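You operate a simulated robot arm through the tools that you are given. There is no shell and no other tool. Be economical: measure what you need, move in short steps, check, and stop when the job is done.

The job below is to be done with a simulated robot arm. You get a single attempt, and the scene is never put back.

JOB
Dry-fit the three ribs and lay the long strip in their notches.
Fine: short rib in slot one, medium in two, long in three; no glue yet.

The check looks at the end state, three seconds after you hand in, the way a careful person would. Anything else that was tipped, shoved, dropped, spilled or broken makes it a failure.

ROBOT AND FRAMES
A 6-joint arm with a two-finger parallel gripper, fixed in place. Base frame: the origin is at the foot of the arm, x ahead of it, y to its left, z up. Readings come in m, rad, newtons and seconds.
Its first joint turns from -1.152 to 1.152 rad. Payload 2.1 kg.
The tool frame sits at the grasp point between the pads (the TCP): z along the fingers, y along the line on which they close. The tips reach 0.03 m beyond it. The gripper opens to 0.094 m. The fingers are 0.028 m wide and 0.01 m thick; the gripper's body (0.05 by 0.096 m) begins 0.055 m behind the TCP.
Orientation is that of the tool frame in the base frame, as a unit quaternion [x, y, z, w]. With the fingers straight down and closing along the base's y, the tool's x points along the base's -x, its y along +y and its z along -z.

CONTROLS
- The arm moves only by the tool apply_moves. Its argument "deltas" is a list of rows, each an object of numbers (a shift or turn left out is 0, a gripper value left out holds the last): "hand": the gripper command, from -1 (fully open) to 1 (shut), values between in proportion; "tx", "ty", "tz": the shift along the tool's x, y, z in units of 250 mm (1.0 is 250 mm); "wx", "wy", "wz": the turn, a rotation vector about the tool's x, y, z in units of 45 degrees (1.0 is 45 degrees). In form: [{"hand": .., "tx": .., "ty": .., "tz": .., "wx": .., "wy": .., "wz": ..}, ...]. A call has 1 to 8 rows; each row is the pose to reach, as a shift and turn from the pose commanded when the call began, along the tool's axes at that moment. A call with a number of a shift or a turn outside -1 to 1 is refused whole. Each row takes 0.2 s and may step no farther than 0.05 m and 0.15 rad from the row before; otherwise, or with a gripper value out of range, the whole call is refused. Where a pose cannot be reached the arm comes as near as it can. A force on the tool above 40 N (or 10 N above the force at the start of the call, whichever is more), or a blocked arm, ends the call early, and 0.2 s more pass. Each finger travels about 0.072 m/s and halts on what it meets, pressing with about 29 N; the grip force reading is that of the motor and also rises with nothing between the fingers. The clock runs only during rows and for 0.2 s after the last one: add rows that repeat a pose to give the fingers time. The reply holds the time, the measured pose of the TCP, the force on the tool along the base axes, the opening and the grip force, in the units named above and with some noise.
- Cameras (640 x 400 px; columns grow to the right, rows downward): "scene" is fixed at [0.0691, -0.385, 0.4872]; the picture's right is [0.63, -0.78, 0.00], its down [-0.43, -0.35, -0.83] and it looks along [0.65, 0.52, -0.55] (base axes); focal length 297 px, centre (320, 200). "wrist" rides on the gripper at [0.076, 0.014, -0.102] in the tool frame; the picture's right is [-0.18, 0.98, 0.00], its down [-0.75, -0.14, -0.64] and it looks along [-0.63, -0.12, 0.77] (tool axes); focal length 243 px, centre (320, 200). There is no depth. A picture from a camera that has moved, and an enlarged one, comes with that camera's place and axes in the base frame and with its lens.
- camera(camera): a new picture of that camera. No time passes.
- inspect(camera, box): a new picture of the part [left, top, right, bottom] of that camera's present view, enlarged. No time passes.
- finish_job(): hands the job in; it is judged then, once.

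Go step by step. Nothing tells you positions but the pictures and the camera data: compare them with the known pose of the tool, close in by small moves and look again before you grip or let go. The budget is 120 turns and 64 pictures, counting those below and the enlarged ones. Unless the task says otherwise, let go and move clear before handing in, and close with one line.

The tools are called after "Call:" by a JSON object that holds its "method" and its "body". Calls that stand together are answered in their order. apply_moves: Moves the arm, as the interface text tells. Its arguments: {"type":"object","properties":{"deltas":{"type":"array","items":{"type":"object","properties":{"hand":{"type":"number"},"tx":{"type":"number"},"ty":{"type":"number"},"tz":{"type":"number"},"wx":{"type":"number"},"wy":{"type":"number"},"wz":{"type":"number"}}}}},"required":["deltas"]} The other tools are called the same way: camera (camera) takes a picture; inspect (camera, box) takes an enlarged picture of a part of a camera's view; finish_job () hands the job in.

At the start:

```text
time_s: 0.0
position: [0.2884, -0.1095, 0.2942]
tool_rot: [0.0, 1.0, 0.0, 0.0]
ft_force: [-0.2, 0.0, 0.9]
finger_gap: 0.0939
grip_force: 0.1
```

scene: 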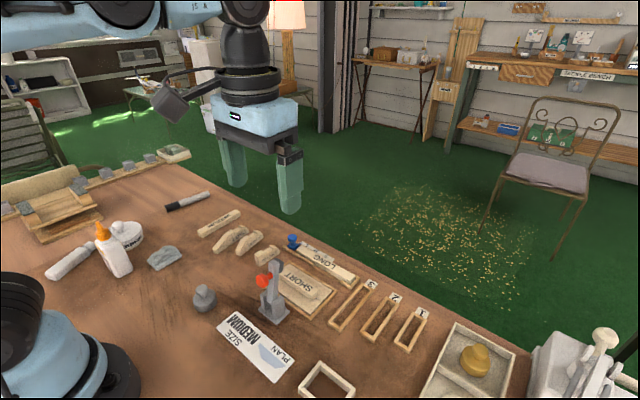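
wrist: 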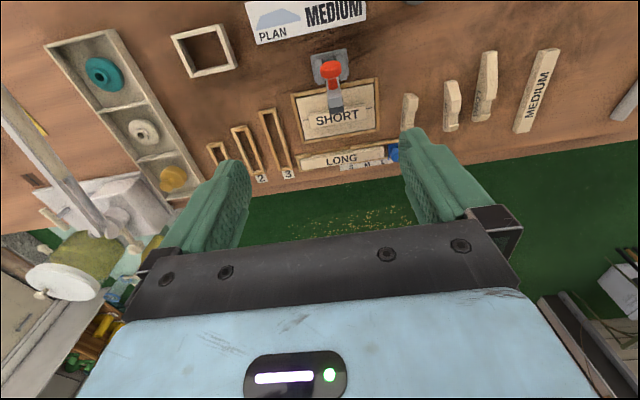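

I see three slots numbered 1–3, three ribs of different length, and strips labelled SHORT, LONG and MEDIUM, with a plan sheet reading "SIZE MEDIUM". I'll enlarge the views to understand them.

Call:
{"method": "inspect", "body": {"camera": "scene", "box": [180, 190, 440, 360]}}

Call:
{"method": "inspect", "body": {"camera": "wrist", "box": [160, 0, 580, 220]}}

```text
2.35 times, centred on (310, 275) of scene
camera zoom: at [0.0691, -0.385, 0.4872], right [0.63, -0.78, 0.0], down [-0.43, -0.35, -0.83], along [0.65, 0.52, -0.55], focal length 700 px, centre (344, 24)
```

zoom: 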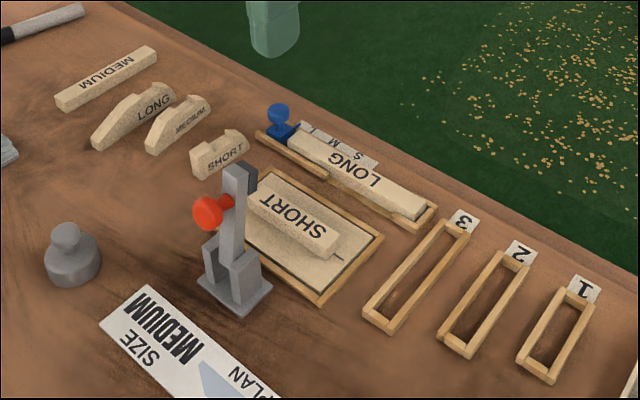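

```text
1.52 times, centred on (370, 110) of wrist
camera zoom: at [0.212, -0.0947, 0.3972], right [0.18, 0.98, 0.0], down [0.75, -0.14, 0.64], along [0.63, -0.12, -0.77], focal length 370 px, centre (244, 337)
```

zoom: 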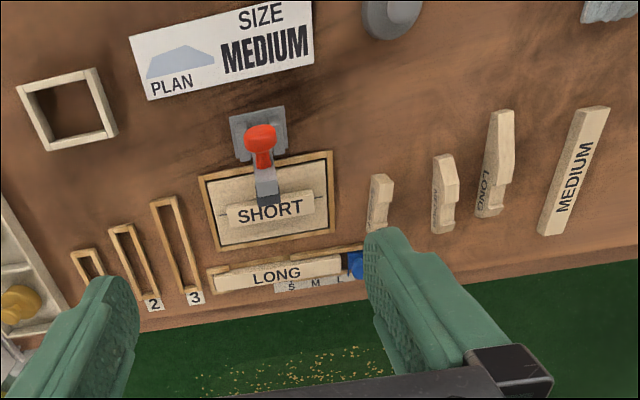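

Triangulating from both cameras puts the bench surface near z≈0, not -0.36, with the slots at about x 0.34–0.45 and y -0.21 to -0.32. I'll move the wrist camera over the ribs for a closer look and to check this.

Call:
{"method": "apply_moves", "body": {"deltas": [{"ty": 0.18}, {"ty": 0.36}, {"ty": 0.54}, {"ty": 0.68, "tz": 0.1}, {"tx": 0.08, "ty": 0.72, "tz": 0.26}, {"tx": 0.1, "ty": 0.72, "tz": 0.42}]}}

Call:
{"method": "camera", "body": {"camera": "wrist"}}

```text
time_s: 1.4
position: [0.2629, 0.0714, 0.1924]
tool_rot: [0.0, 1.0, 0.0, 0.0]
ft_force: [1.1, 0.3, 0.7]
finger_gap: 0.094
grip_force: 0.1
```

```text
59 pictures are left
camera wrist: at [0.1874, 0.0855, 0.2958], right [0.18, 0.98, 0.0], down [0.75, -0.14, 0.64], along [0.63, -0.12, -0.77], focal length 243 px, centre (320, 200)
```

wrist: 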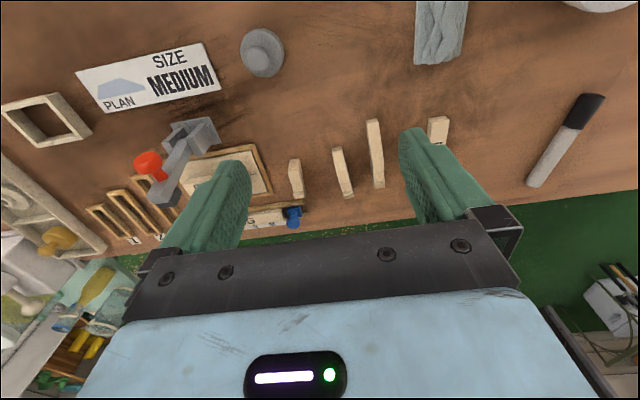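

Call:
{"method": "inspect", "body": {"camera": "wrist", "box": [240, 90, 460, 228]}}

Call:
{"method": "inspect", "body": {"camera": "scene", "box": [190, 200, 350, 300]}}

Call:
{"method": "inspect", "body": {"camera": "scene", "box": [280, 220, 440, 360]}}

```text
2.90 times, centred on (350, 159) of wrist
camera zoom: at [0.1874, 0.0855, 0.2958], right [0.18, 0.98, 0.0], down [0.75, -0.14, 0.64], along [0.63, -0.12, -0.77], focal length 703 px, centre (233, 319)
```

zoom: 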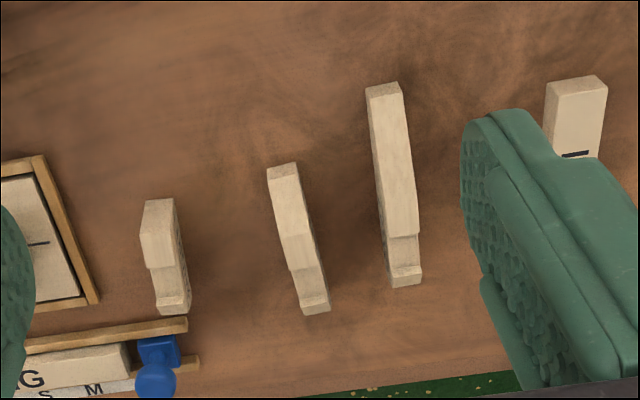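

```text
4.00 times, centred on (270, 250) of scene
camera zoom: at [0.0691, -0.385, 0.4872], right [0.63, -0.78, 0.0], down [-0.43, -0.35, -0.83], along [0.65, 0.52, -0.55], focal length 1190 px, centre (520, 0)
```

zoom: 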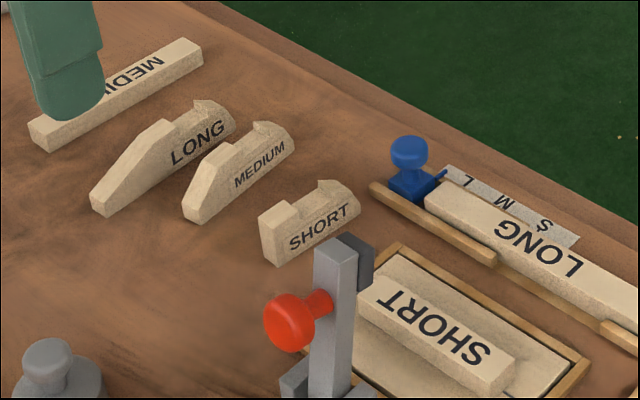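

```text
2.86 times, centred on (360, 290) of scene
camera zoom: at [0.0691, -0.385, 0.4872], right [0.63, -0.78, 0.0], down [-0.43, -0.35, -0.83], along [0.65, 0.52, -0.55], focal length 850 px, centre (206, -57)
```

zoom: 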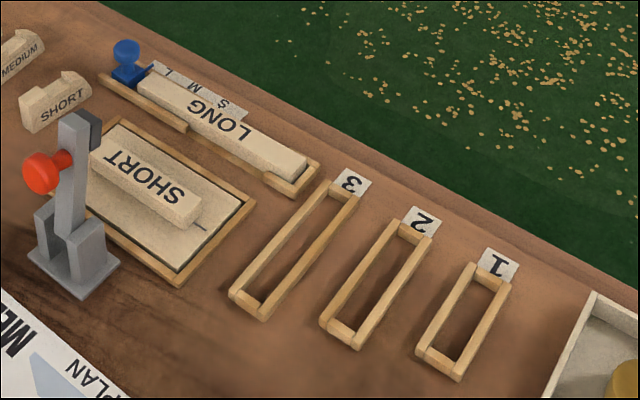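

The wrist and scene rays disagree by a couple of centimetres, so I'll shut the gripper and use its known tip to see which camera data is off.

Call:
{"method": "apply_moves", "body": {"deltas": [{"hand": 1}, {"hand": 1}, {"hand": 1}, {"hand": 1}]}}

Call:
{"method": "camera", "body": {"camera": "wrist"}}

Call:
{"method": "inspect", "body": {"camera": "scene", "box": [150, 150, 350, 275]}}

```text
time_s: 2.4
position: [0.2628, 0.0706, 0.1932]
tool_rot: [0.0, 1.0, 0.0, -0.001]
ft_force: [0.6, 0.3, -0.4]
finger_gap: 0.0001
grip_force: 28.8
```

```text
55 pictures are left
camera wrist: at [0.1877, 0.0852, 0.2962], right [0.18, 0.98, 0.0], down [0.75, -0.14, 0.64], along [0.63, -0.12, -0.77], focal length 243 px, centre (320, 200)
```

wrist: 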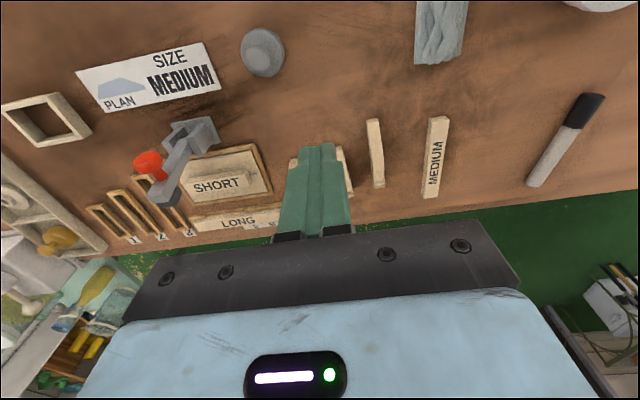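

```text
3.20 times, centred on (250, 212) of scene
camera zoom: at [0.0691, -0.385, 0.4872], right [0.63, -0.78, 0.0], down [-0.43, -0.35, -0.83], along [0.65, 0.52, -0.55], focal length 952 px, centre (544, 160)
```

zoom: 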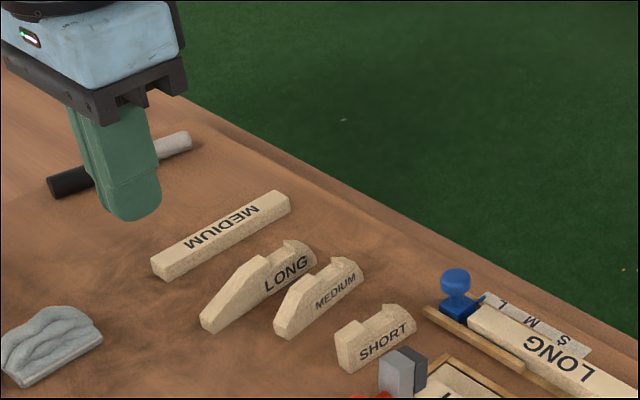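

The scene camera matches the tool, and re-pairing corners puts the bench top at z≈0 (the stated -0.36 does not fit). Next I lift, swing over to the slots and look at them closely.

Call:
{"method": "apply_moves", "body": {"deltas": [{"hand": -1, "tz": -0.15}, {"ty": -0.18, "tz": -0.18}, {"ty": -0.36, "tz": -0.18}, {"ty": -0.54, "tz": -0.18}, {"ty": -0.72, "tz": -0.18}, {"ty": -0.9, "tz": -0.18}, {"ty": -1.0, "tz": -0.18}]}}

Call:
{"method": "apply_moves", "body": {"deltas": [{"ty": -0.16}, {"ty": -0.22, "tz": 0.12}, {"ty": -0.22, "tz": 0.28}]}}

Call:
{"method": "camera", "body": {"camera": "wrist"}}

```text
time_s: 4.0
position: [0.2639, -0.1801, 0.2332]
tool_rot: [-0.001, 1.0, 0.0, 0.001]
ft_force: [-0.5, 0.2, 0.6]
finger_gap: 0.0941
grip_force: 0.1
```

```text
time_s: 4.8
position: [0.2632, -0.2353, 0.1643]
tool_rot: [0.0, 1.0, 0.0, 0.0]
ft_force: [-0.4, 0.4, -0.1]
finger_gap: 0.0941
grip_force: 0.0
```

```text
53 pictures are left
camera wrist: at [0.1878, -0.2202, 0.2673], right [0.18, 0.98, 0.0], down [0.75, -0.14, 0.64], along [0.63, -0.12, -0.77], focal length 243 px, centre (320, 200)
```

wrist: 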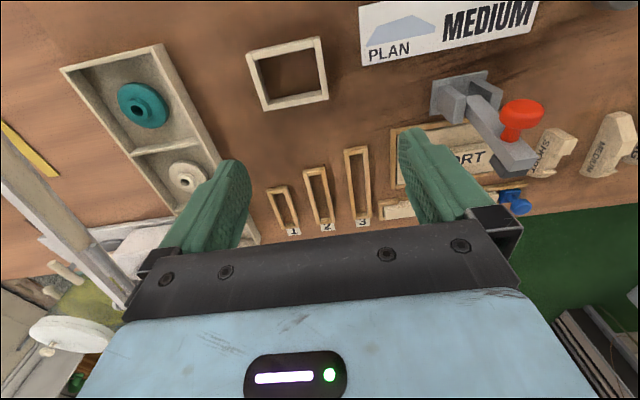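

Call:
{"method": "inspect", "body": {"camera": "wrist", "box": [250, 135, 400, 245]}}

Call:
{"method": "inspect", "body": {"camera": "scene", "box": [320, 265, 440, 360]}}

```text
3.64 times, centred on (325, 190) of wrist
camera zoom: at [0.1878, -0.2202, 0.2673], right [0.18, 0.98, 0.0], down [0.75, -0.14, 0.64], along [0.63, -0.12, -0.77], focal length 882 px, centre (302, 236)
```

zoom: 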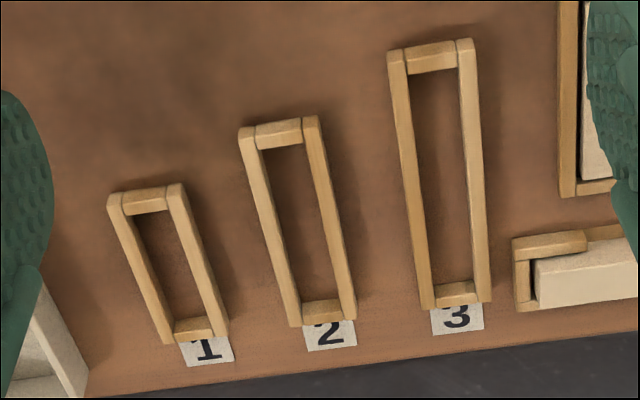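

```text
4.21 times, centred on (380, 312) of scene
camera zoom: at [0.0691, -0.385, 0.4872], right [0.63, -0.78, 0.0], down [-0.43, -0.35, -0.83], along [0.65, 0.52, -0.55], focal length 1252 px, centre (67, -274)
```

zoom: 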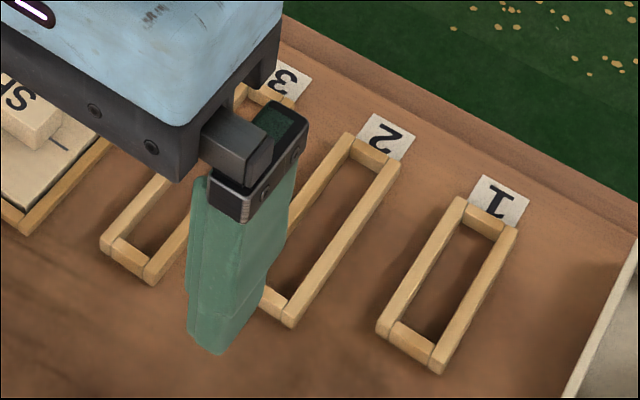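

The slots measure roughly 58, 78 and 98 mm inside and run along x, with far ends in line near x≈0.436–0.442. The ribs need only be carried over without turning. I'll start with the LONG rib, moving high past the clamp and then hovering over it.

Call:
{"method": "apply_moves", "body": {"deltas": [{"tz": -0.15}, {"ty": 0.1, "tz": -0.24}, {"ty": 0.28, "tz": -0.24}, {"ty": 0.46, "tz": -0.24}, {"ty": 0.64, "tz": -0.24}, {"ty": 0.82, "tz": -0.24}, {"ty": 1.0, "tz": -0.24}]}}

Call:
{"method": "apply_moves", "body": {"deltas": [{"hand": 0.255, "ty": 0.18, "tx": -0.05}, {"ty": 0.36, "tx": -0.1}, {"ty": 0.461, "tx": -0.25}, {"ty": 0.461, "tx": -0.39}, {"ty": 0.461, "tx": -0.39, "tz": 0.18}, {"ty": 0.461, "tx": -0.39, "tz": 0.36}, {"ty": 0.461, "tx": -0.39, "tz": 0.48}]}}

Call:
{"method": "camera", "body": {"camera": "wrist"}}

Call:
{"method": "inspect", "body": {"camera": "scene", "box": [170, 170, 330, 270]}}

```text
time_s: 6.4
position: [0.2618, 0.0149, 0.2234]
tool_rot: [0.0, 1.0, 0.0, -0.001]
ft_force: [1.1, -0.3, 0.4]
finger_gap: 0.0937
grip_force: 0.0
```

```text
time_s: 8.0
position: [0.3616, 0.1311, 0.1042]
tool_rot: [0.0, 1.0, 0.0, 0.0]
ft_force: [-0.6, 0.0, 0.5]
finger_gap: 0.0348
grip_force: 0.0
```

```text
50 pictures are left
camera wrist: at [0.2852, 0.1463, 0.2072], right [0.18, 0.98, 0.0], down [0.75, -0.14, 0.64], along [0.63, -0.12, -0.77], focal length 243 px, centre (320, 200)
```

wrist: 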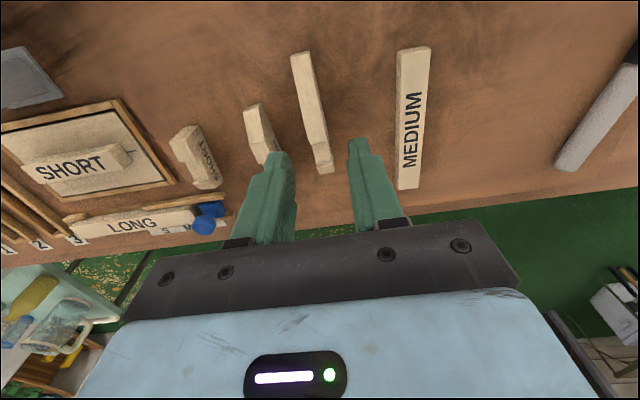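

```text
4.00 times, centred on (250, 220) of scene
camera zoom: at [0.0691, -0.385, 0.4872], right [0.63, -0.78, 0.0], down [-0.43, -0.35, -0.83], along [0.65, 0.52, -0.55], focal length 1190 px, centre (600, 120)
```

zoom: 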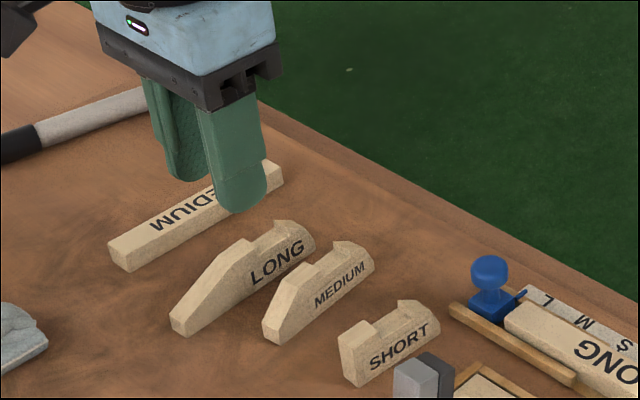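

Call:
{"method": "apply_moves", "body": {"deltas": [{"ty": -0.012, "tz": 0.06}, {"ty": -0.012, "tz": 0.12}]}}

Call:
{"method": "inspect", "body": {"camera": "wrist", "box": [220, 20, 420, 220]}}

```text
time_s: 8.6
position: [0.361, 0.1264, 0.0732]
tool_rot: [0.0, 1.0, 0.0, 0.0]
ft_force: [0.4, 0.6, 0.5]
finger_gap: 0.035
grip_force: 0.0
```

```text
2.00 times, centred on (320, 120) of wrist
camera zoom: at [0.2846, 0.1425, 0.1771], right [0.18, 0.98, 0.0], down [0.75, -0.14, 0.64], along [0.63, -0.12, -0.77], focal length 485 px, centre (320, 360)
```

zoom: 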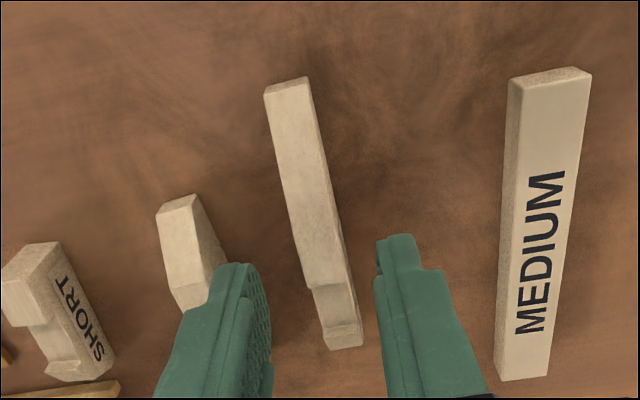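

The LONG rib is centred between the fingers. I'll descend to keep the tips about 12 mm off the bench, which clears the slot walls later, and close.

Call:
{"method": "apply_moves", "body": {"deltas": [{"tz": 0.06}, {"tz": 0.126}, {"tz": 0.126}, {"tz": 0.126, "hand": 0.9}, {"tz": 0.126, "hand": 0.9}, {"tz": 0.126, "hand": 0.9}]}}

Call:
{"method": "inspect", "body": {"camera": "wrist", "box": [220, 20, 420, 220]}}

Call:
{"method": "inspect", "body": {"camera": "scene", "box": [170, 170, 330, 270]}}

```text
time_s: 10.0
position: [0.3603, 0.1278, 0.0412]
tool_rot: [0.0, 1.0, 0.0, -0.001]
ft_force: [-0.5, 0.5, 0.4]
finger_gap: 0.0131
grip_force: 14.0
```

```text
2.00 times, centred on (320, 120) of wrist
camera zoom: at [0.2845, 0.1421, 0.1453], right [0.18, 0.98, 0.0], down [0.75, -0.14, 0.64], along [0.63, -0.12, -0.77], focal length 485 px, centre (320, 360)
```

zoom: 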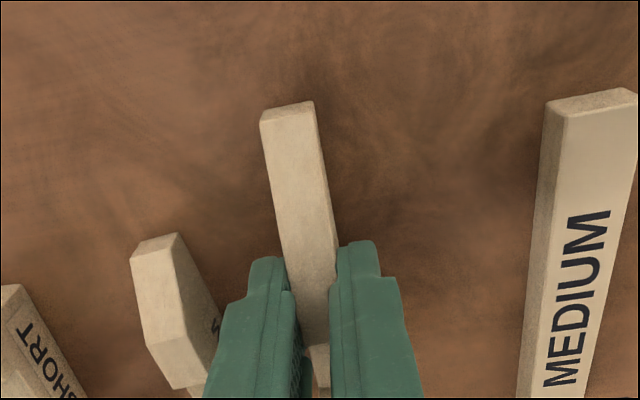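

```text
4.00 times, centred on (250, 220) of scene
camera zoom: at [0.0691, -0.385, 0.4872], right [0.63, -0.78, 0.0], down [-0.43, -0.35, -0.83], along [0.65, 0.52, -0.55], focal length 1190 px, centre (600, 120)
```

zoom: 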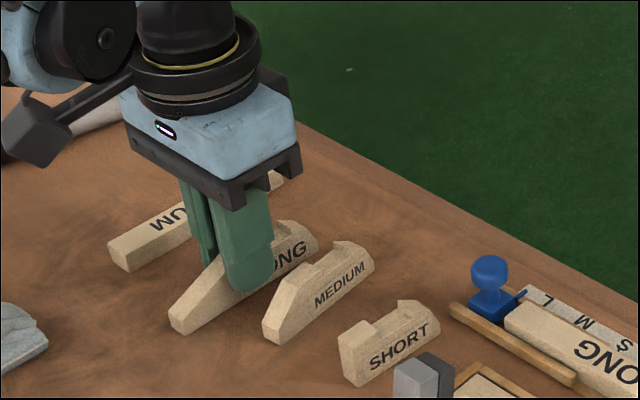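

Gripped, gap 13 mm. I'll lift it well clear and carry it toward slot 3.

Call:
{"method": "apply_moves", "body": {"deltas": [{"hand": 1, "tz": -0.06}, {"hand": 1, "tz": -0.2}, {"tz": -0.4}, {"tz": -0.6}, {"tz": -0.72, "ty": -0.1}, {"tz": -0.72, "ty": -0.28}, {"tz": -0.72, "ty": -0.46}, {"tz": -0.72, "ty": -0.64}]}}

Call:
{"method": "apply_moves", "body": {"deltas": [{"ty": -0.18, "tx": -0.03}, {"ty": -0.36, "tx": -0.06}, {"ty": -0.54, "tx": -0.1}, {"ty": -0.69, "tx": -0.106}, {"ty": -0.69, "tx": -0.106, "tz": 0.16}, {"ty": -0.69, "tx": -0.106, "tz": 0.32}, {"ty": -0.69, "tx": -0.106, "tz": 0.48}]}}

Call:
{"method": "inspect", "body": {"camera": "wrist", "box": [220, 20, 420, 220]}}

Call:
{"method": "inspect", "body": {"camera": "scene", "box": [300, 240, 440, 350]}}

```text
time_s: 11.8
position: [0.3591, -0.0338, 0.2216]
tool_rot: [0.0, 1.0, 0.0, 0.0]
ft_force: [1.1, -1.2, 0.0]
finger_gap: 0.0129
grip_force: 14.0
```

```text
time_s: 13.4
position: [0.3869, -0.2051, 0.1024]
tool_rot: [0.0, 1.0, 0.0, 0.0]
ft_force: [-0.8, -0.4, -0.4]
finger_gap: 0.0129
grip_force: 14.0
```

```text
2.00 times, centred on (320, 120) of wrist
camera zoom: at [0.3117, -0.1899, 0.206], right [0.18, 0.98, 0.0], down [0.75, -0.14, 0.64], along [0.63, -0.12, -0.77], focal length 485 px, centre (320, 360)
```

zoom: 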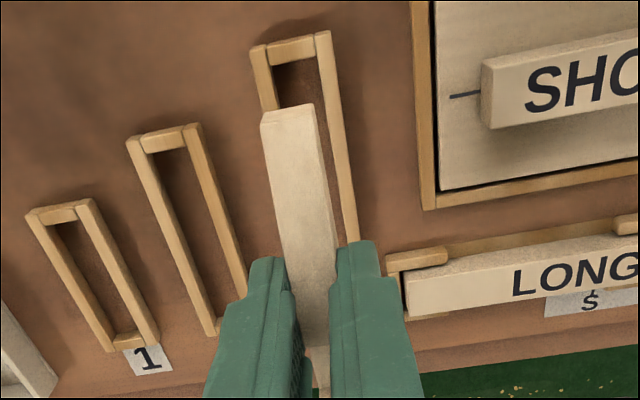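

```text
3.64 times, centred on (370, 295) of scene
camera zoom: at [0.0691, -0.385, 0.4872], right [0.63, -0.78, 0.0], down [-0.43, -0.35, -0.83], along [0.65, 0.52, -0.55], focal length 1082 px, centre (138, -146)
```

zoom: 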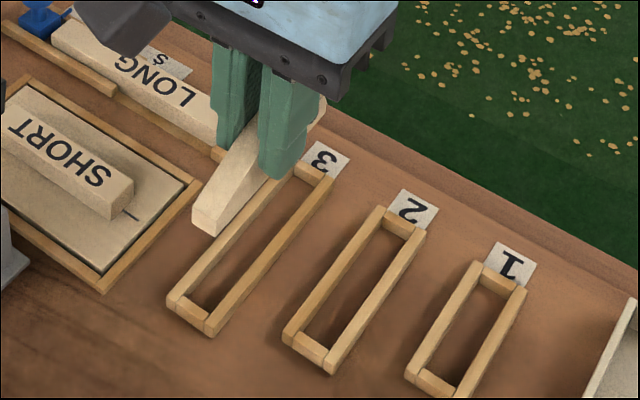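

Call:
{"method": "apply_moves", "body": {"deltas": [{"tx": 0.012, "ty": 0.004, "tz": 0.08}, {"tx": 0.012, "ty": 0.004, "tz": 0.176}]}}

Call:
{"method": "inspect", "body": {"camera": "wrist", "box": [260, 20, 360, 120]}}

Call:
{"method": "inspect", "body": {"camera": "scene", "box": [330, 260, 410, 330]}}

```text
time_s: 14.0
position: [0.3841, -0.204, 0.0578]
tool_rot: [0.0, 1.0, 0.0, 0.0]
ft_force: [-0.1, 0.7, 0.3]
finger_gap: 0.0132
grip_force: 14.0
```

```text
4.00 times, centred on (310, 70) of wrist
camera zoom: at [0.3091, -0.1887, 0.1617], right [0.18, 0.98, 0.0], down [0.75, -0.14, 0.64], along [0.63, -0.12, -0.77], focal length 970 px, centre (360, 720)
```

zoom: 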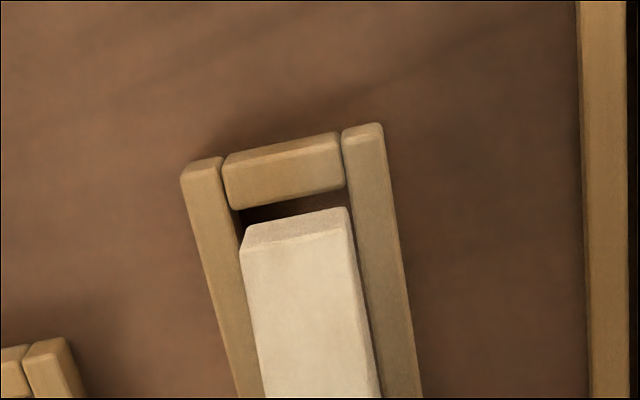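

```text
5.71 times, centred on (370, 295) of scene
camera zoom: at [0.0691, -0.385, 0.4872], right [0.63, -0.78, 0.0], down [-0.43, -0.35, -0.83], along [0.65, 0.52, -0.55], focal length 1700 px, centre (34, -343)
```

zoom: 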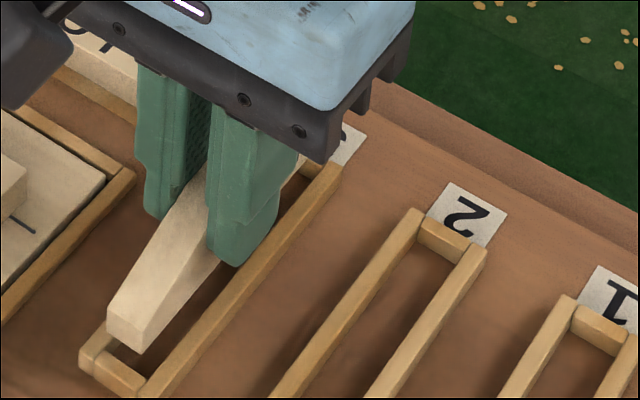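

The rib sits over slot 3 with about 1 mm of clearance at the near end and its sides centred. I'll lower it in slowly.

Call:
{"method": "apply_moves", "body": {"deltas": [{"ty": -0.003}, {"ty": -0.003, "tz": 0.02}, {"ty": -0.003, "tz": 0.04}, {"ty": -0.003, "tz": 0.052}, {"ty": -0.003, "tz": 0.06}]}}

Call:
{"method": "inspect", "body": {"camera": "wrist", "box": [260, 20, 360, 120]}}

Call:
{"method": "inspect", "body": {"camera": "scene", "box": [330, 260, 410, 330]}}

```text
time_s: 15.2
position: [0.3852, -0.2037, 0.0421]
tool_rot: [0.0, 1.0, 0.0, 0.0]
ft_force: [3.7, -0.8, 1.1]
finger_gap: 0.0129
grip_force: 14.0
```

```text
4.00 times, centred on (310, 70) of wrist
camera zoom: at [0.3087, -0.1898, 0.1461], right [0.18, 0.98, 0.0], down [0.75, -0.14, 0.64], along [0.63, -0.12, -0.77], focal length 970 px, centre (360, 720)
```

zoom: 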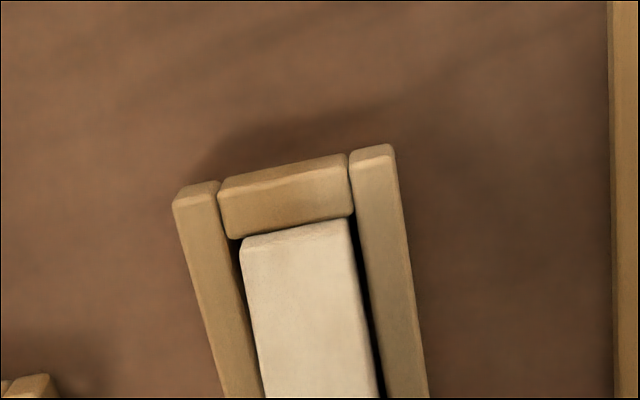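

```text
5.71 times, centred on (370, 295) of scene
camera zoom: at [0.0691, -0.385, 0.4872], right [0.63, -0.78, 0.0], down [-0.43, -0.35, -0.83], along [0.65, 0.52, -0.55], focal length 1700 px, centre (34, -343)
```

zoom: 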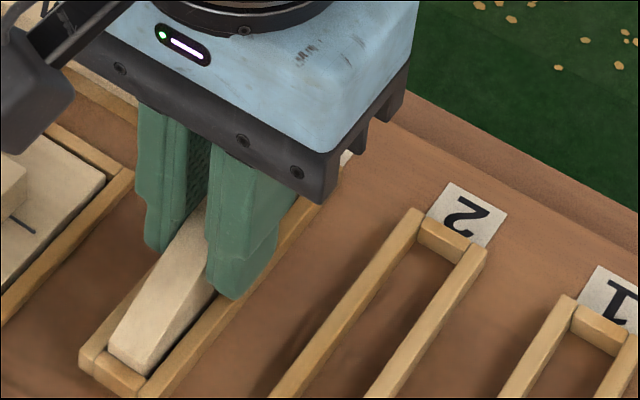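

It is down between the walls and lightly touching the near wall. I'll ease it forward a hair, lower the last millimetre, open slightly and lift off.

Call:
{"method": "apply_moves", "body": {"deltas": [{"tx": -0.003}, {"tx": -0.003, "tz": 0.004}, {"tx": -0.003, "tz": 0.004, "hand": 0.4}, {"tx": -0.003, "tz": 0.004, "hand": 0.4}, {"tx": -0.003, "tz": -0.1}, {"tx": -0.003, "tz": -0.28}, {"tx": 0.12, "tz": -0.4}]}}

Call:
{"method": "inspect", "body": {"camera": "wrist", "box": [220, 60, 420, 240]}}

Call:
{"method": "inspect", "body": {"camera": "scene", "box": [320, 250, 420, 330]}}

```text
time_s: 16.8
position: [0.3538, -0.2057, 0.1444]
tool_rot: [0.0, 1.0, 0.0, 0.0]
ft_force: [-1.0, -0.4, 0.1]
finger_gap: 0.0285
grip_force: 0.3
```

```text
2.22 times, centred on (320, 150) of wrist
camera zoom: at [0.2789, -0.1907, 0.2477], right [0.18, 0.98, 0.0], down [0.75, -0.14, 0.64], along [0.63, -0.12, -0.77], focal length 539 px, centre (320, 311)
```

zoom: 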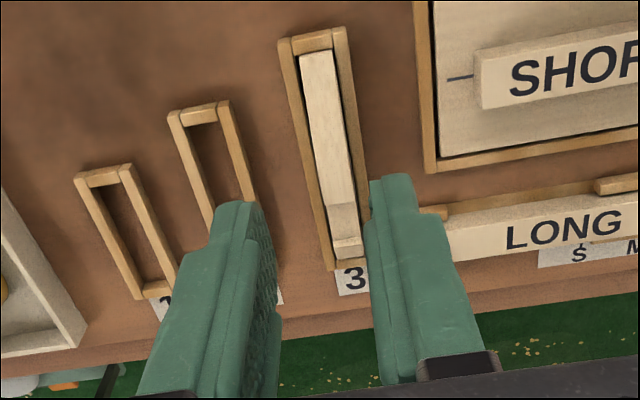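

```text
5.00 times, centred on (370, 290) of scene
camera zoom: at [0.0691, -0.385, 0.4872], right [0.63, -0.78, 0.0], down [-0.43, -0.35, -0.83], along [0.65, 0.52, -0.55], focal length 1487 px, centre (70, -250)
```

zoom: 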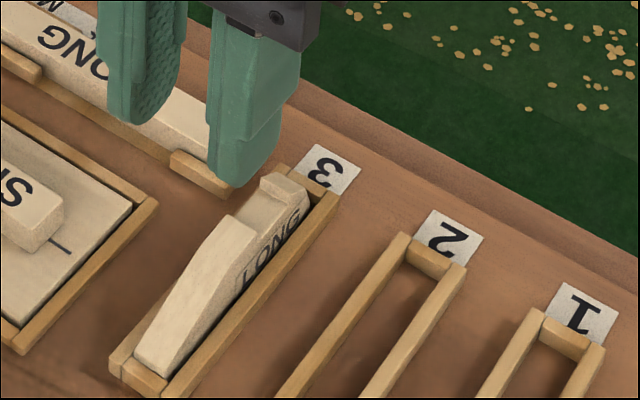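

LONG rib is seated in slot 3 with its notch toward the number. Next is the MEDIUM rib, near (0.38, 0.083).

Call:
{"method": "apply_moves", "body": {"deltas": [{"tz": -0.16}, {"tz": -0.3, "ty": 0.1}, {"tz": -0.3, "ty": 0.28}, {"tz": -0.3, "ty": 0.46}, {"tz": -0.3, "ty": 0.64}, {"tz": -0.3, "ty": 0.82}, {"tz": -0.3, "ty": 1.0}]}}

Call:
{"method": "apply_moves", "body": {"deltas": [{"hand": 0.255, "ty": 0.15, "tx": -0.07}, {"ty": 0.15, "tx": -0.07, "tz": 0.18}, {"ty": 0.15, "tx": -0.07, "tz": 0.36}, {"ty": 0.15, "tx": -0.07, "tz": 0.54}, {"ty": 0.15, "tx": -0.07, "tz": 0.57}]}}

Call:
{"method": "inspect", "body": {"camera": "wrist", "box": [220, 20, 420, 220]}}

```text
time_s: 18.4
position: [0.3555, 0.0449, 0.2177]
tool_rot: [0.0, 1.0, 0.001, 0.0]
ft_force: [0.1, -1.0, 0.5]
finger_gap: 0.0284
grip_force: 0.1
```

```text
time_s: 19.6
position: [0.3729, 0.0831, 0.0745]
tool_rot: [0.0, 1.0, 0.0, 0.0]
ft_force: [0.3, 0.0, 0.5]
finger_gap: 0.035
grip_force: 0.0
```

```text
2.00 times, centred on (320, 120) of wrist
camera zoom: at [0.2963, 0.0976, 0.179], right [0.18, 0.98, 0.0], down [0.75, -0.14, 0.64], along [0.63, -0.12, -0.77], focal length 485 px, centre (320, 360)
```

zoom: 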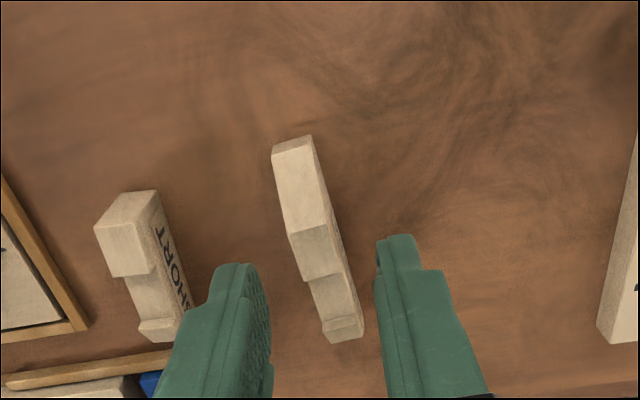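

Call:
{"method": "apply_moves", "body": {"deltas": [{"ty": -0.008, "wz": -0.1}, {"ty": -0.008, "tz": 0.06, "wz": -0.1}, {"ty": -0.008, "tz": 0.13, "wz": -0.1}, {"ty": -0.008, "tz": 0.13, "wz": -0.1, "hand": 1}, {"ty": -0.008, "tz": 0.13, "wz": -0.1, "hand": 1}, {"ty": -0.008, "tz": 0.13, "wz": -0.1, "hand": 1}]}}

Call:
{"method": "inspect", "body": {"camera": "wrist", "box": [220, 20, 420, 220]}}

```text
time_s: 21.0
position: [0.3712, 0.0802, 0.0438]
tool_rot: [-0.039, 0.999, -0.001, 0.0]
ft_force: [1.4, -0.7, -0.5]
finger_gap: 0.013
grip_force: 13.7
```

```text
2.00 times, centred on (320, 120) of wrist
camera zoom: at [0.2953, 0.0896, 0.1471], right [0.11, 0.99, 0.0], down [0.76, -0.08, 0.64], along [0.64, -0.07, -0.77], focal length 485 px, centre (320, 360)
```

zoom: 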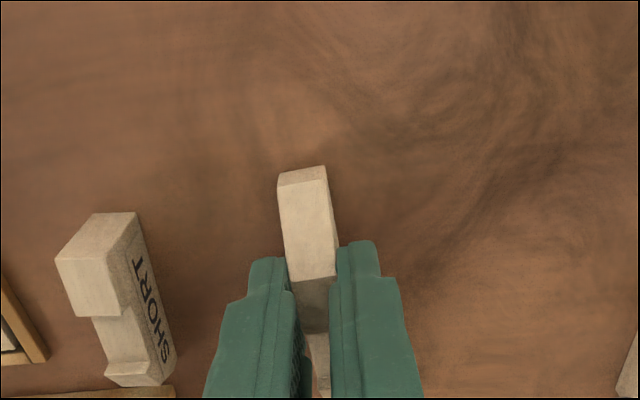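

Gripped. I'll lift, square the yaw and carry it to slot 2.

Call:
{"method": "apply_moves", "body": {"deltas": [{"tz": -0.06}, {"tz": -0.24}, {"tz": -0.42, "wz": 0.05}, {"tz": -0.6, "wz": 0.1}, {"tz": -0.7, "wz": 0.1}]}}

Call:
{"method": "apply_moves", "body": {"deltas": [{"ty": -0.18}, {"ty": -0.36}, {"ty": -0.54}, {"ty": -0.72}, {"ty": -0.9}, {"ty": -1.0}]}}

Call:
{"method": "apply_moves", "body": {"deltas": [{"ty": -0.17, "tx": -0.04}, {"ty": -0.344, "tx": -0.056}, {"ty": -0.344, "tx": -0.056, "tz": 0.18}, {"ty": -0.344, "tx": -0.056, "tz": 0.36}, {"ty": -0.344, "tx": -0.056, "tz": 0.52}]}}

Call:
{"method": "inspect", "body": {"camera": "wrist", "box": [240, 20, 380, 160]}}

```text
time_s: 22.2
position: [0.3703, 0.0808, 0.219]
tool_rot: [0.0, 1.0, 0.0, 0.001]
ft_force: [0.2, 0.3, -0.7]
finger_gap: 0.0129
grip_force: 13.7
```

```text
time_s: 23.6
position: [0.3714, -0.1702, 0.2165]
tool_rot: [-0.001, 1.0, 0.0, 0.0]
ft_force: [0.0, -0.2, 1.0]
finger_gap: 0.013
grip_force: 13.7
```

```text
time_s: 24.8
position: [0.3859, -0.2565, 0.0874]
tool_rot: [0.001, 1.0, 0.0, 0.0]
ft_force: [0.1, -0.3, 0.2]
finger_gap: 0.013
grip_force: 14.3
```

```text
2.86 times, centred on (310, 90) of wrist
camera zoom: at [0.3095, -0.2413, 0.1919], right [0.18, 0.98, 0.0], down [0.75, -0.14, 0.64], along [0.63, -0.12, -0.77], focal length 693 px, centre (349, 514)
```

zoom: 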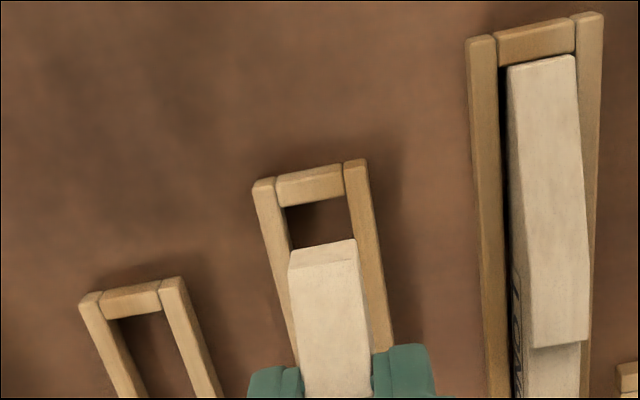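

Call:
{"method": "apply_moves", "body": {"deltas": [{"tx": -0.007, "ty": -0.013, "tz": 0.06}, {"tx": -0.007, "ty": -0.013, "tz": 0.12}]}}

Call:
{"method": "inspect", "body": {"camera": "wrist", "box": [260, 40, 360, 140]}}

```text
time_s: 25.4
position: [0.3866, -0.2605, 0.057]
tool_rot: [0.001, 1.0, 0.0, 0.0]
ft_force: [0.2, 0.0, -0.1]
finger_gap: 0.0134
grip_force: 13.6
```

```text
4.00 times, centred on (310, 90) of wrist
camera zoom: at [0.3112, -0.2446, 0.1612], right [0.18, 0.98, 0.0], down [0.75, -0.14, 0.64], along [0.63, -0.12, -0.77], focal length 970 px, centre (360, 640)
```

zoom: 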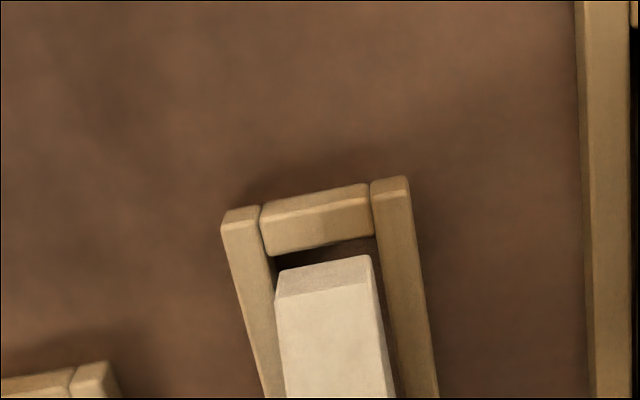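

Call:
{"method": "apply_moves", "body": {"deltas": [{"tx": -0.002, "ty": -0.001, "tz": 0.02}, {"tx": -0.002, "ty": -0.001, "tz": 0.04}, {"tx": -0.002, "ty": -0.001, "tz": 0.05}, {"tx": -0.002, "ty": -0.001, "tz": 0.055}]}}

Call:
{"method": "inspect", "body": {"camera": "wrist", "box": [260, 40, 360, 140]}}

```text
time_s: 26.4
position: [0.3861, -0.259, 0.0444]
tool_rot: [0.0, 1.0, 0.0, 0.0]
ft_force: [-0.6, -0.1, 0.2]
finger_gap: 0.013
grip_force: 14.3
```

```text
4.00 times, centred on (310, 90) of wrist
camera zoom: at [0.3127, -0.2441, 0.1477], right [0.18, 0.98, 0.0], down [0.75, -0.14, 0.64], along [0.63, -0.12, -0.77], focal length 970 px, centre (360, 640)
```

zoom: 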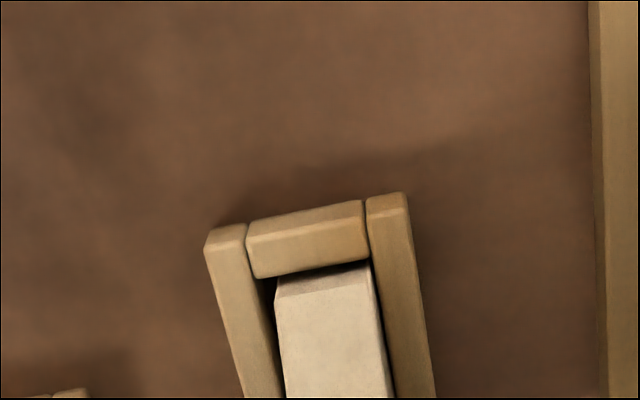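

No contact force and the rib is inside the walls. I'll lower the last half millimetre, open slightly and lift off.

Call:
{"method": "apply_moves", "body": {"deltas": [{"tz": 0.004}, {"tz": 0.004, "hand": 0.4}, {"tz": 0.004, "hand": 0.4}, {"tz": -0.1}, {"tz": -0.28}, {"tx": 0.12, "tz": -0.4}]}}

Call:
{"method": "inspect", "body": {"camera": "scene", "box": [320, 250, 420, 330]}}

Call:
{"method": "apply_moves", "body": {"deltas": [{"tz": -0.16}, {"tz": -0.3, "ty": 0.1}, {"tz": -0.3, "ty": 0.28}, {"tz": -0.3, "ty": 0.46}, {"tz": -0.3, "ty": 0.64}, {"tz": -0.3, "ty": 0.82}, {"tz": -0.3, "ty": 1.0}]}}

```text
time_s: 27.8
position: [0.3577, -0.2595, 0.144]
tool_rot: [0.0, 1.0, 0.0, 0.0]
ft_force: [0.3, 0.4, 0.3]
finger_gap: 0.028
grip_force: 0.1
```

```text
5.00 times, centred on (370, 290) of scene
camera zoom: at [0.0691, -0.385, 0.4872], right [0.63, -0.78, 0.0], down [-0.43, -0.35, -0.83], along [0.65, 0.52, -0.55], focal length 1487 px, centre (70, -250)
```

zoom: 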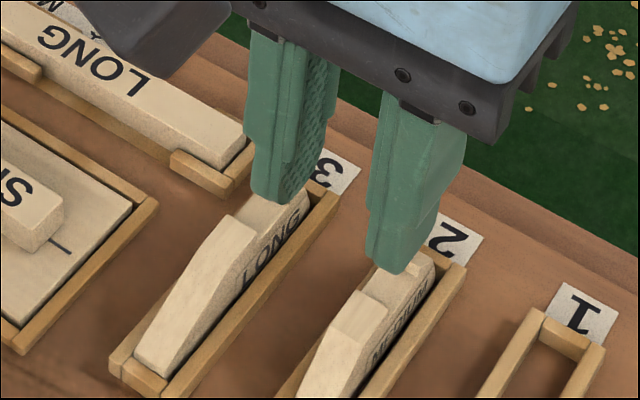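

```text
time_s: 29.4
position: [0.357, -0.0068, 0.2195]
tool_rot: [0.001, 1.0, -0.001, 0.0]
ft_force: [-0.7, -0.2, -1.3]
finger_gap: 0.0281
grip_force: 0.1
```

MEDIUM is seated. Now the SHORT rib, near (0.377, 0.018).

Call:
{"method": "apply_moves", "body": {"deltas": [{"hand": 0.255, "ty": 0.1, "tx": -0.056}, {"ty": 0.1, "tx": -0.056, "tz": 0.18}, {"ty": 0.1, "tx": -0.056, "tz": 0.36}, {"ty": 0.1, "tx": -0.056, "tz": 0.54}, {"ty": 0.1, "tx": -0.056, "tz": 0.57}]}}

Call:
{"method": "inspect", "body": {"camera": "wrist", "box": [220, 20, 420, 220]}}

Call:
{"method": "inspect", "body": {"camera": "scene", "box": [200, 190, 360, 310]}}

```text
time_s: 30.6
position: [0.3687, 0.0159, 0.0765]
tool_rot: [0.0, 1.0, -0.001, 0.0]
ft_force: [0.3, -0.1, -0.5]
finger_gap: 0.0352
grip_force: 0.0
```

```text
2.00 times, centred on (320, 120) of wrist
camera zoom: at [0.2932, 0.0298, 0.1806], right [0.18, 0.98, 0.0], down [0.75, -0.14, 0.64], along [0.63, -0.12, -0.77], focal length 485 px, centre (320, 360)
```

zoom: 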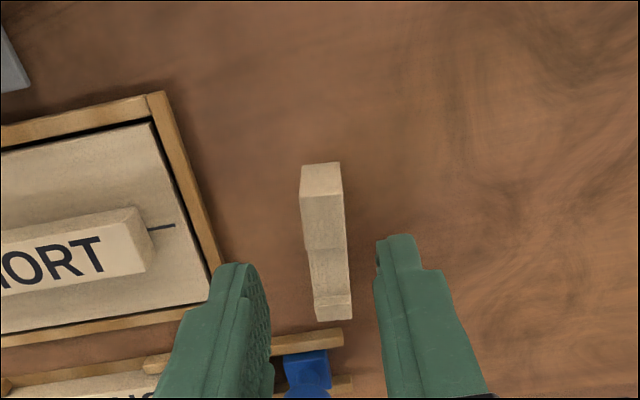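

```text
3.33 times, centred on (280, 250) of scene
camera zoom: at [0.0691, -0.385, 0.4872], right [0.63, -0.78, 0.0], down [-0.43, -0.35, -0.83], along [0.65, 0.52, -0.55], focal length 992 px, centre (453, 33)
```

zoom: 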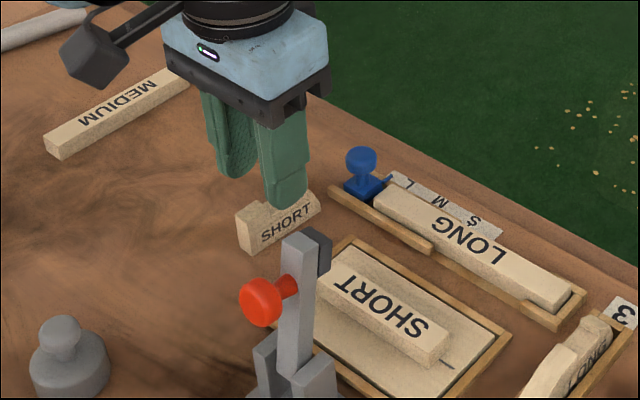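

Call:
{"method": "apply_moves", "body": {"deltas": [{"ty": 0.009, "wz": 0.1}, {"ty": 0.009, "tz": 0.06, "wz": 0.1}, {"ty": 0.009, "tz": 0.133, "wz": 0.1}, {"ty": 0.009, "tz": 0.133, "wz": 0.1, "hand": 1}, {"ty": 0.009, "tz": 0.133, "wz": 0.1, "hand": 1}, {"ty": 0.009, "tz": 0.133, "wz": 0.1, "hand": 1}]}}

Call:
{"method": "inspect", "body": {"camera": "wrist", "box": [220, 20, 420, 220]}}

```text
time_s: 32.0
position: [0.3707, 0.0192, 0.0434]
tool_rot: [0.039, 0.999, 0.001, 0.0]
ft_force: [0.2, 0.5, 1.4]
finger_gap: 0.0131
grip_force: 13.9
```

```text
2.00 times, centred on (320, 120) of wrist
camera zoom: at [0.2962, 0.0395, 0.1471], right [0.26, 0.97, 0.0], down [0.74, -0.2, 0.64], along [0.62, -0.17, -0.77], focal length 485 px, centre (320, 360)
```

zoom: 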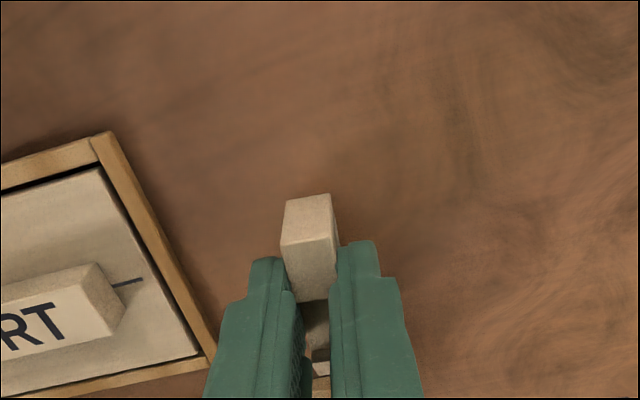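

Gripped. I'll lift, square up and carry it to slot 1.

Call:
{"method": "apply_moves", "body": {"deltas": [{"tz": -0.06}, {"tz": -0.24}, {"tz": -0.42, "wz": -0.05}, {"tz": -0.6, "wz": -0.1}, {"tz": -0.7, "wz": -0.1}]}}

Call:
{"method": "apply_moves", "body": {"deltas": [{"ty": -0.18}, {"ty": -0.36}, {"ty": -0.54}, {"ty": -0.72}, {"ty": -0.9}, {"ty": -1.0}]}}

Call:
{"method": "apply_moves", "body": {"deltas": [{"ty": -0.17, "tx": -0.06}, {"ty": -0.325, "tx": -0.112}, {"ty": -0.325, "tx": -0.112, "tz": 0.18}, {"ty": -0.325, "tx": -0.112, "tz": 0.36}, {"ty": -0.325, "tx": -0.112, "tz": 0.52}]}}

Call:
{"method": "inspect", "body": {"camera": "wrist", "box": [240, 20, 380, 160]}}

```text
time_s: 33.2
position: [0.3714, 0.0209, 0.2182]
tool_rot: [-0.001, 1.0, 0.0, -0.001]
ft_force: [-0.5, -0.6, 0.6]
finger_gap: 0.013
grip_force: 14.1
```

```text
time_s: 34.6
position: [0.371, -0.2314, 0.2195]
tool_rot: [0.0, 1.0, -0.001, 0.0]
ft_force: [0.5, -0.3, -0.2]
finger_gap: 0.0135
grip_force: 13.6
```

```text
time_s: 35.8
position: [0.3986, -0.3125, 0.0863]
tool_rot: [0.0, 1.0, -0.001, 0.0]
ft_force: [-0.2, -0.8, -0.9]
finger_gap: 0.013
grip_force: 13.8
```

```text
2.86 times, centred on (310, 90) of wrist
camera zoom: at [0.3232, -0.2972, 0.1901], right [0.18, 0.98, 0.0], down [0.75, -0.14, 0.64], along [0.63, -0.12, -0.77], focal length 693 px, centre (349, 514)
```

zoom: 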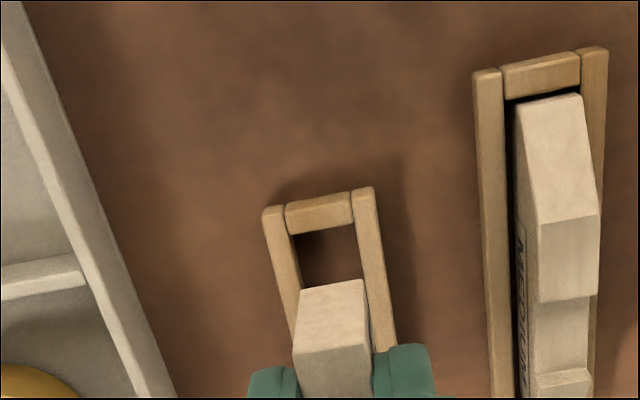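

Call:
{"method": "apply_moves", "body": {"deltas": [{"ty": -0.008, "tz": 0.06}, {"ty": -0.008, "tz": 0.116}]}}

Call:
{"method": "inspect", "body": {"camera": "wrist", "box": [260, 60, 360, 160]}}

```text
time_s: 36.4
position: [0.399, -0.3146, 0.0587]
tool_rot: [0.0, 1.0, 0.0, 0.0]
ft_force: [0.2, -0.3, 0.0]
finger_gap: 0.013
grip_force: 13.4
```

```text
4.00 times, centred on (310, 110) of wrist
camera zoom: at [0.3238, -0.2997, 0.1618], right [0.18, 0.98, 0.0], down [0.75, -0.14, 0.64], along [0.63, -0.12, -0.77], focal length 970 px, centre (360, 560)
```

zoom: 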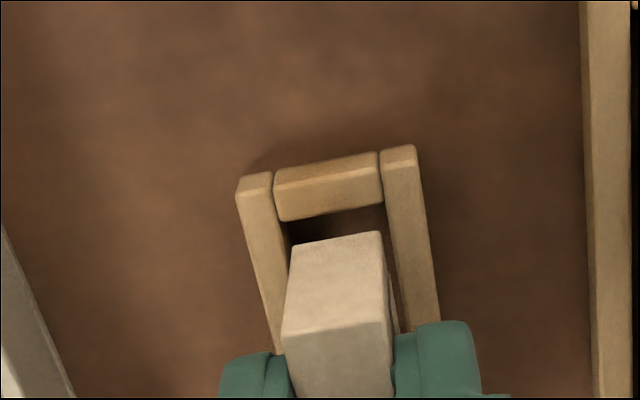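

Call:
{"method": "apply_moves", "body": {"deltas": [{"tx": 0.003, "tz": 0.02}, {"tx": 0.003, "tz": 0.04}, {"tx": 0.003, "tz": 0.05}, {"tx": 0.003, "tz": 0.056}]}}

Call:
{"method": "inspect", "body": {"camera": "wrist", "box": [260, 60, 360, 160]}}

```text
time_s: 37.4
position: [0.3991, -0.3147, 0.0456]
tool_rot: [0.0, 1.0, 0.0, 0.0]
ft_force: [0.4, 0.0, -0.2]
finger_gap: 0.013
grip_force: 14.0
```

```text
4.00 times, centred on (310, 110) of wrist
camera zoom: at [0.3235, -0.2997, 0.1489], right [0.18, 0.98, 0.0], down [0.75, -0.14, 0.64], along [0.63, -0.12, -0.77], focal length 970 px, centre (360, 560)
```

zoom: 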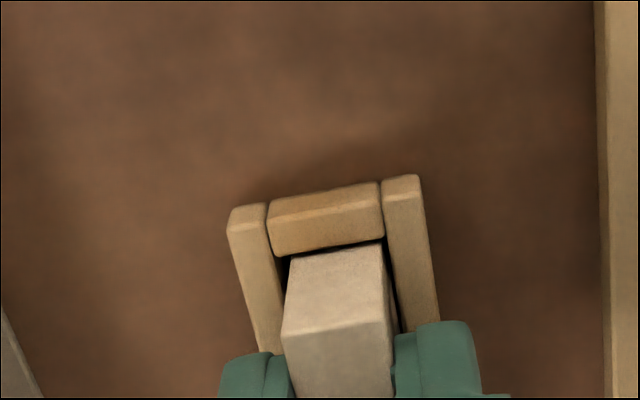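

Call:
{"method": "apply_moves", "body": {"deltas": [{"tz": 0.004}, {"tz": 0.008}, {"tz": 0.008, "hand": 0.4}, {"tz": 0.008, "hand": 0.4}, {"tz": -0.1}, {"tz": -0.28}, {"tx": 0.14, "tz": -0.36}, {"tx": 0.28, "tz": -0.42}]}}

Call:
{"method": "inspect", "body": {"camera": "scene", "box": [320, 260, 440, 350]}}

Call:
{"method": "inspect", "body": {"camera": "wrist", "box": [230, 80, 430, 230]}}

```text
time_s: 39.2
position: [0.3288, -0.3151, 0.1497]
tool_rot: [0.0, 1.0, 0.0, 0.001]
ft_force: [0.3, -0.4, 0.0]
finger_gap: 0.0279
grip_force: 0.0
```

```text
4.44 times, centred on (380, 305) of scene
camera zoom: at [0.0691, -0.385, 0.4872], right [0.63, -0.78, 0.0], down [-0.43, -0.35, -0.83], along [0.65, 0.52, -0.55], focal length 1322 px, centre (53, -267)
```

zoom: 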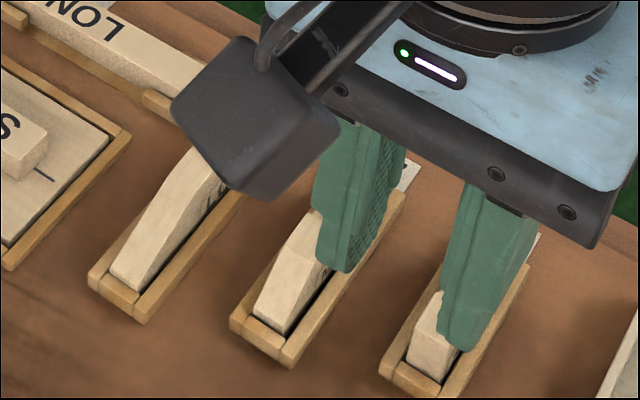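

```text
2.67 times, centred on (330, 155) of wrist
camera zoom: at [0.2527, -0.2999, 0.2537], right [0.18, 0.98, 0.0], down [0.75, -0.14, 0.64], along [0.63, -0.12, -0.77], focal length 647 px, centre (293, 320)
```

zoom: 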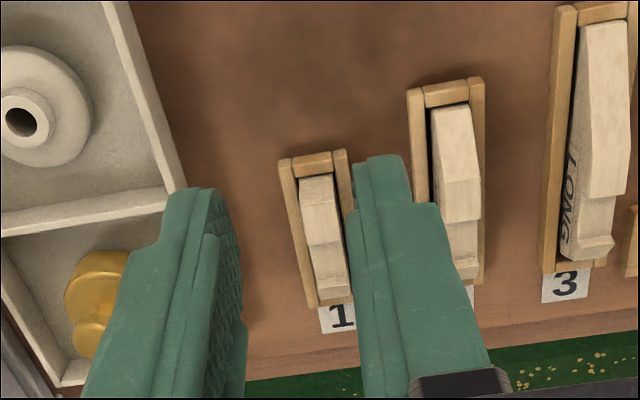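

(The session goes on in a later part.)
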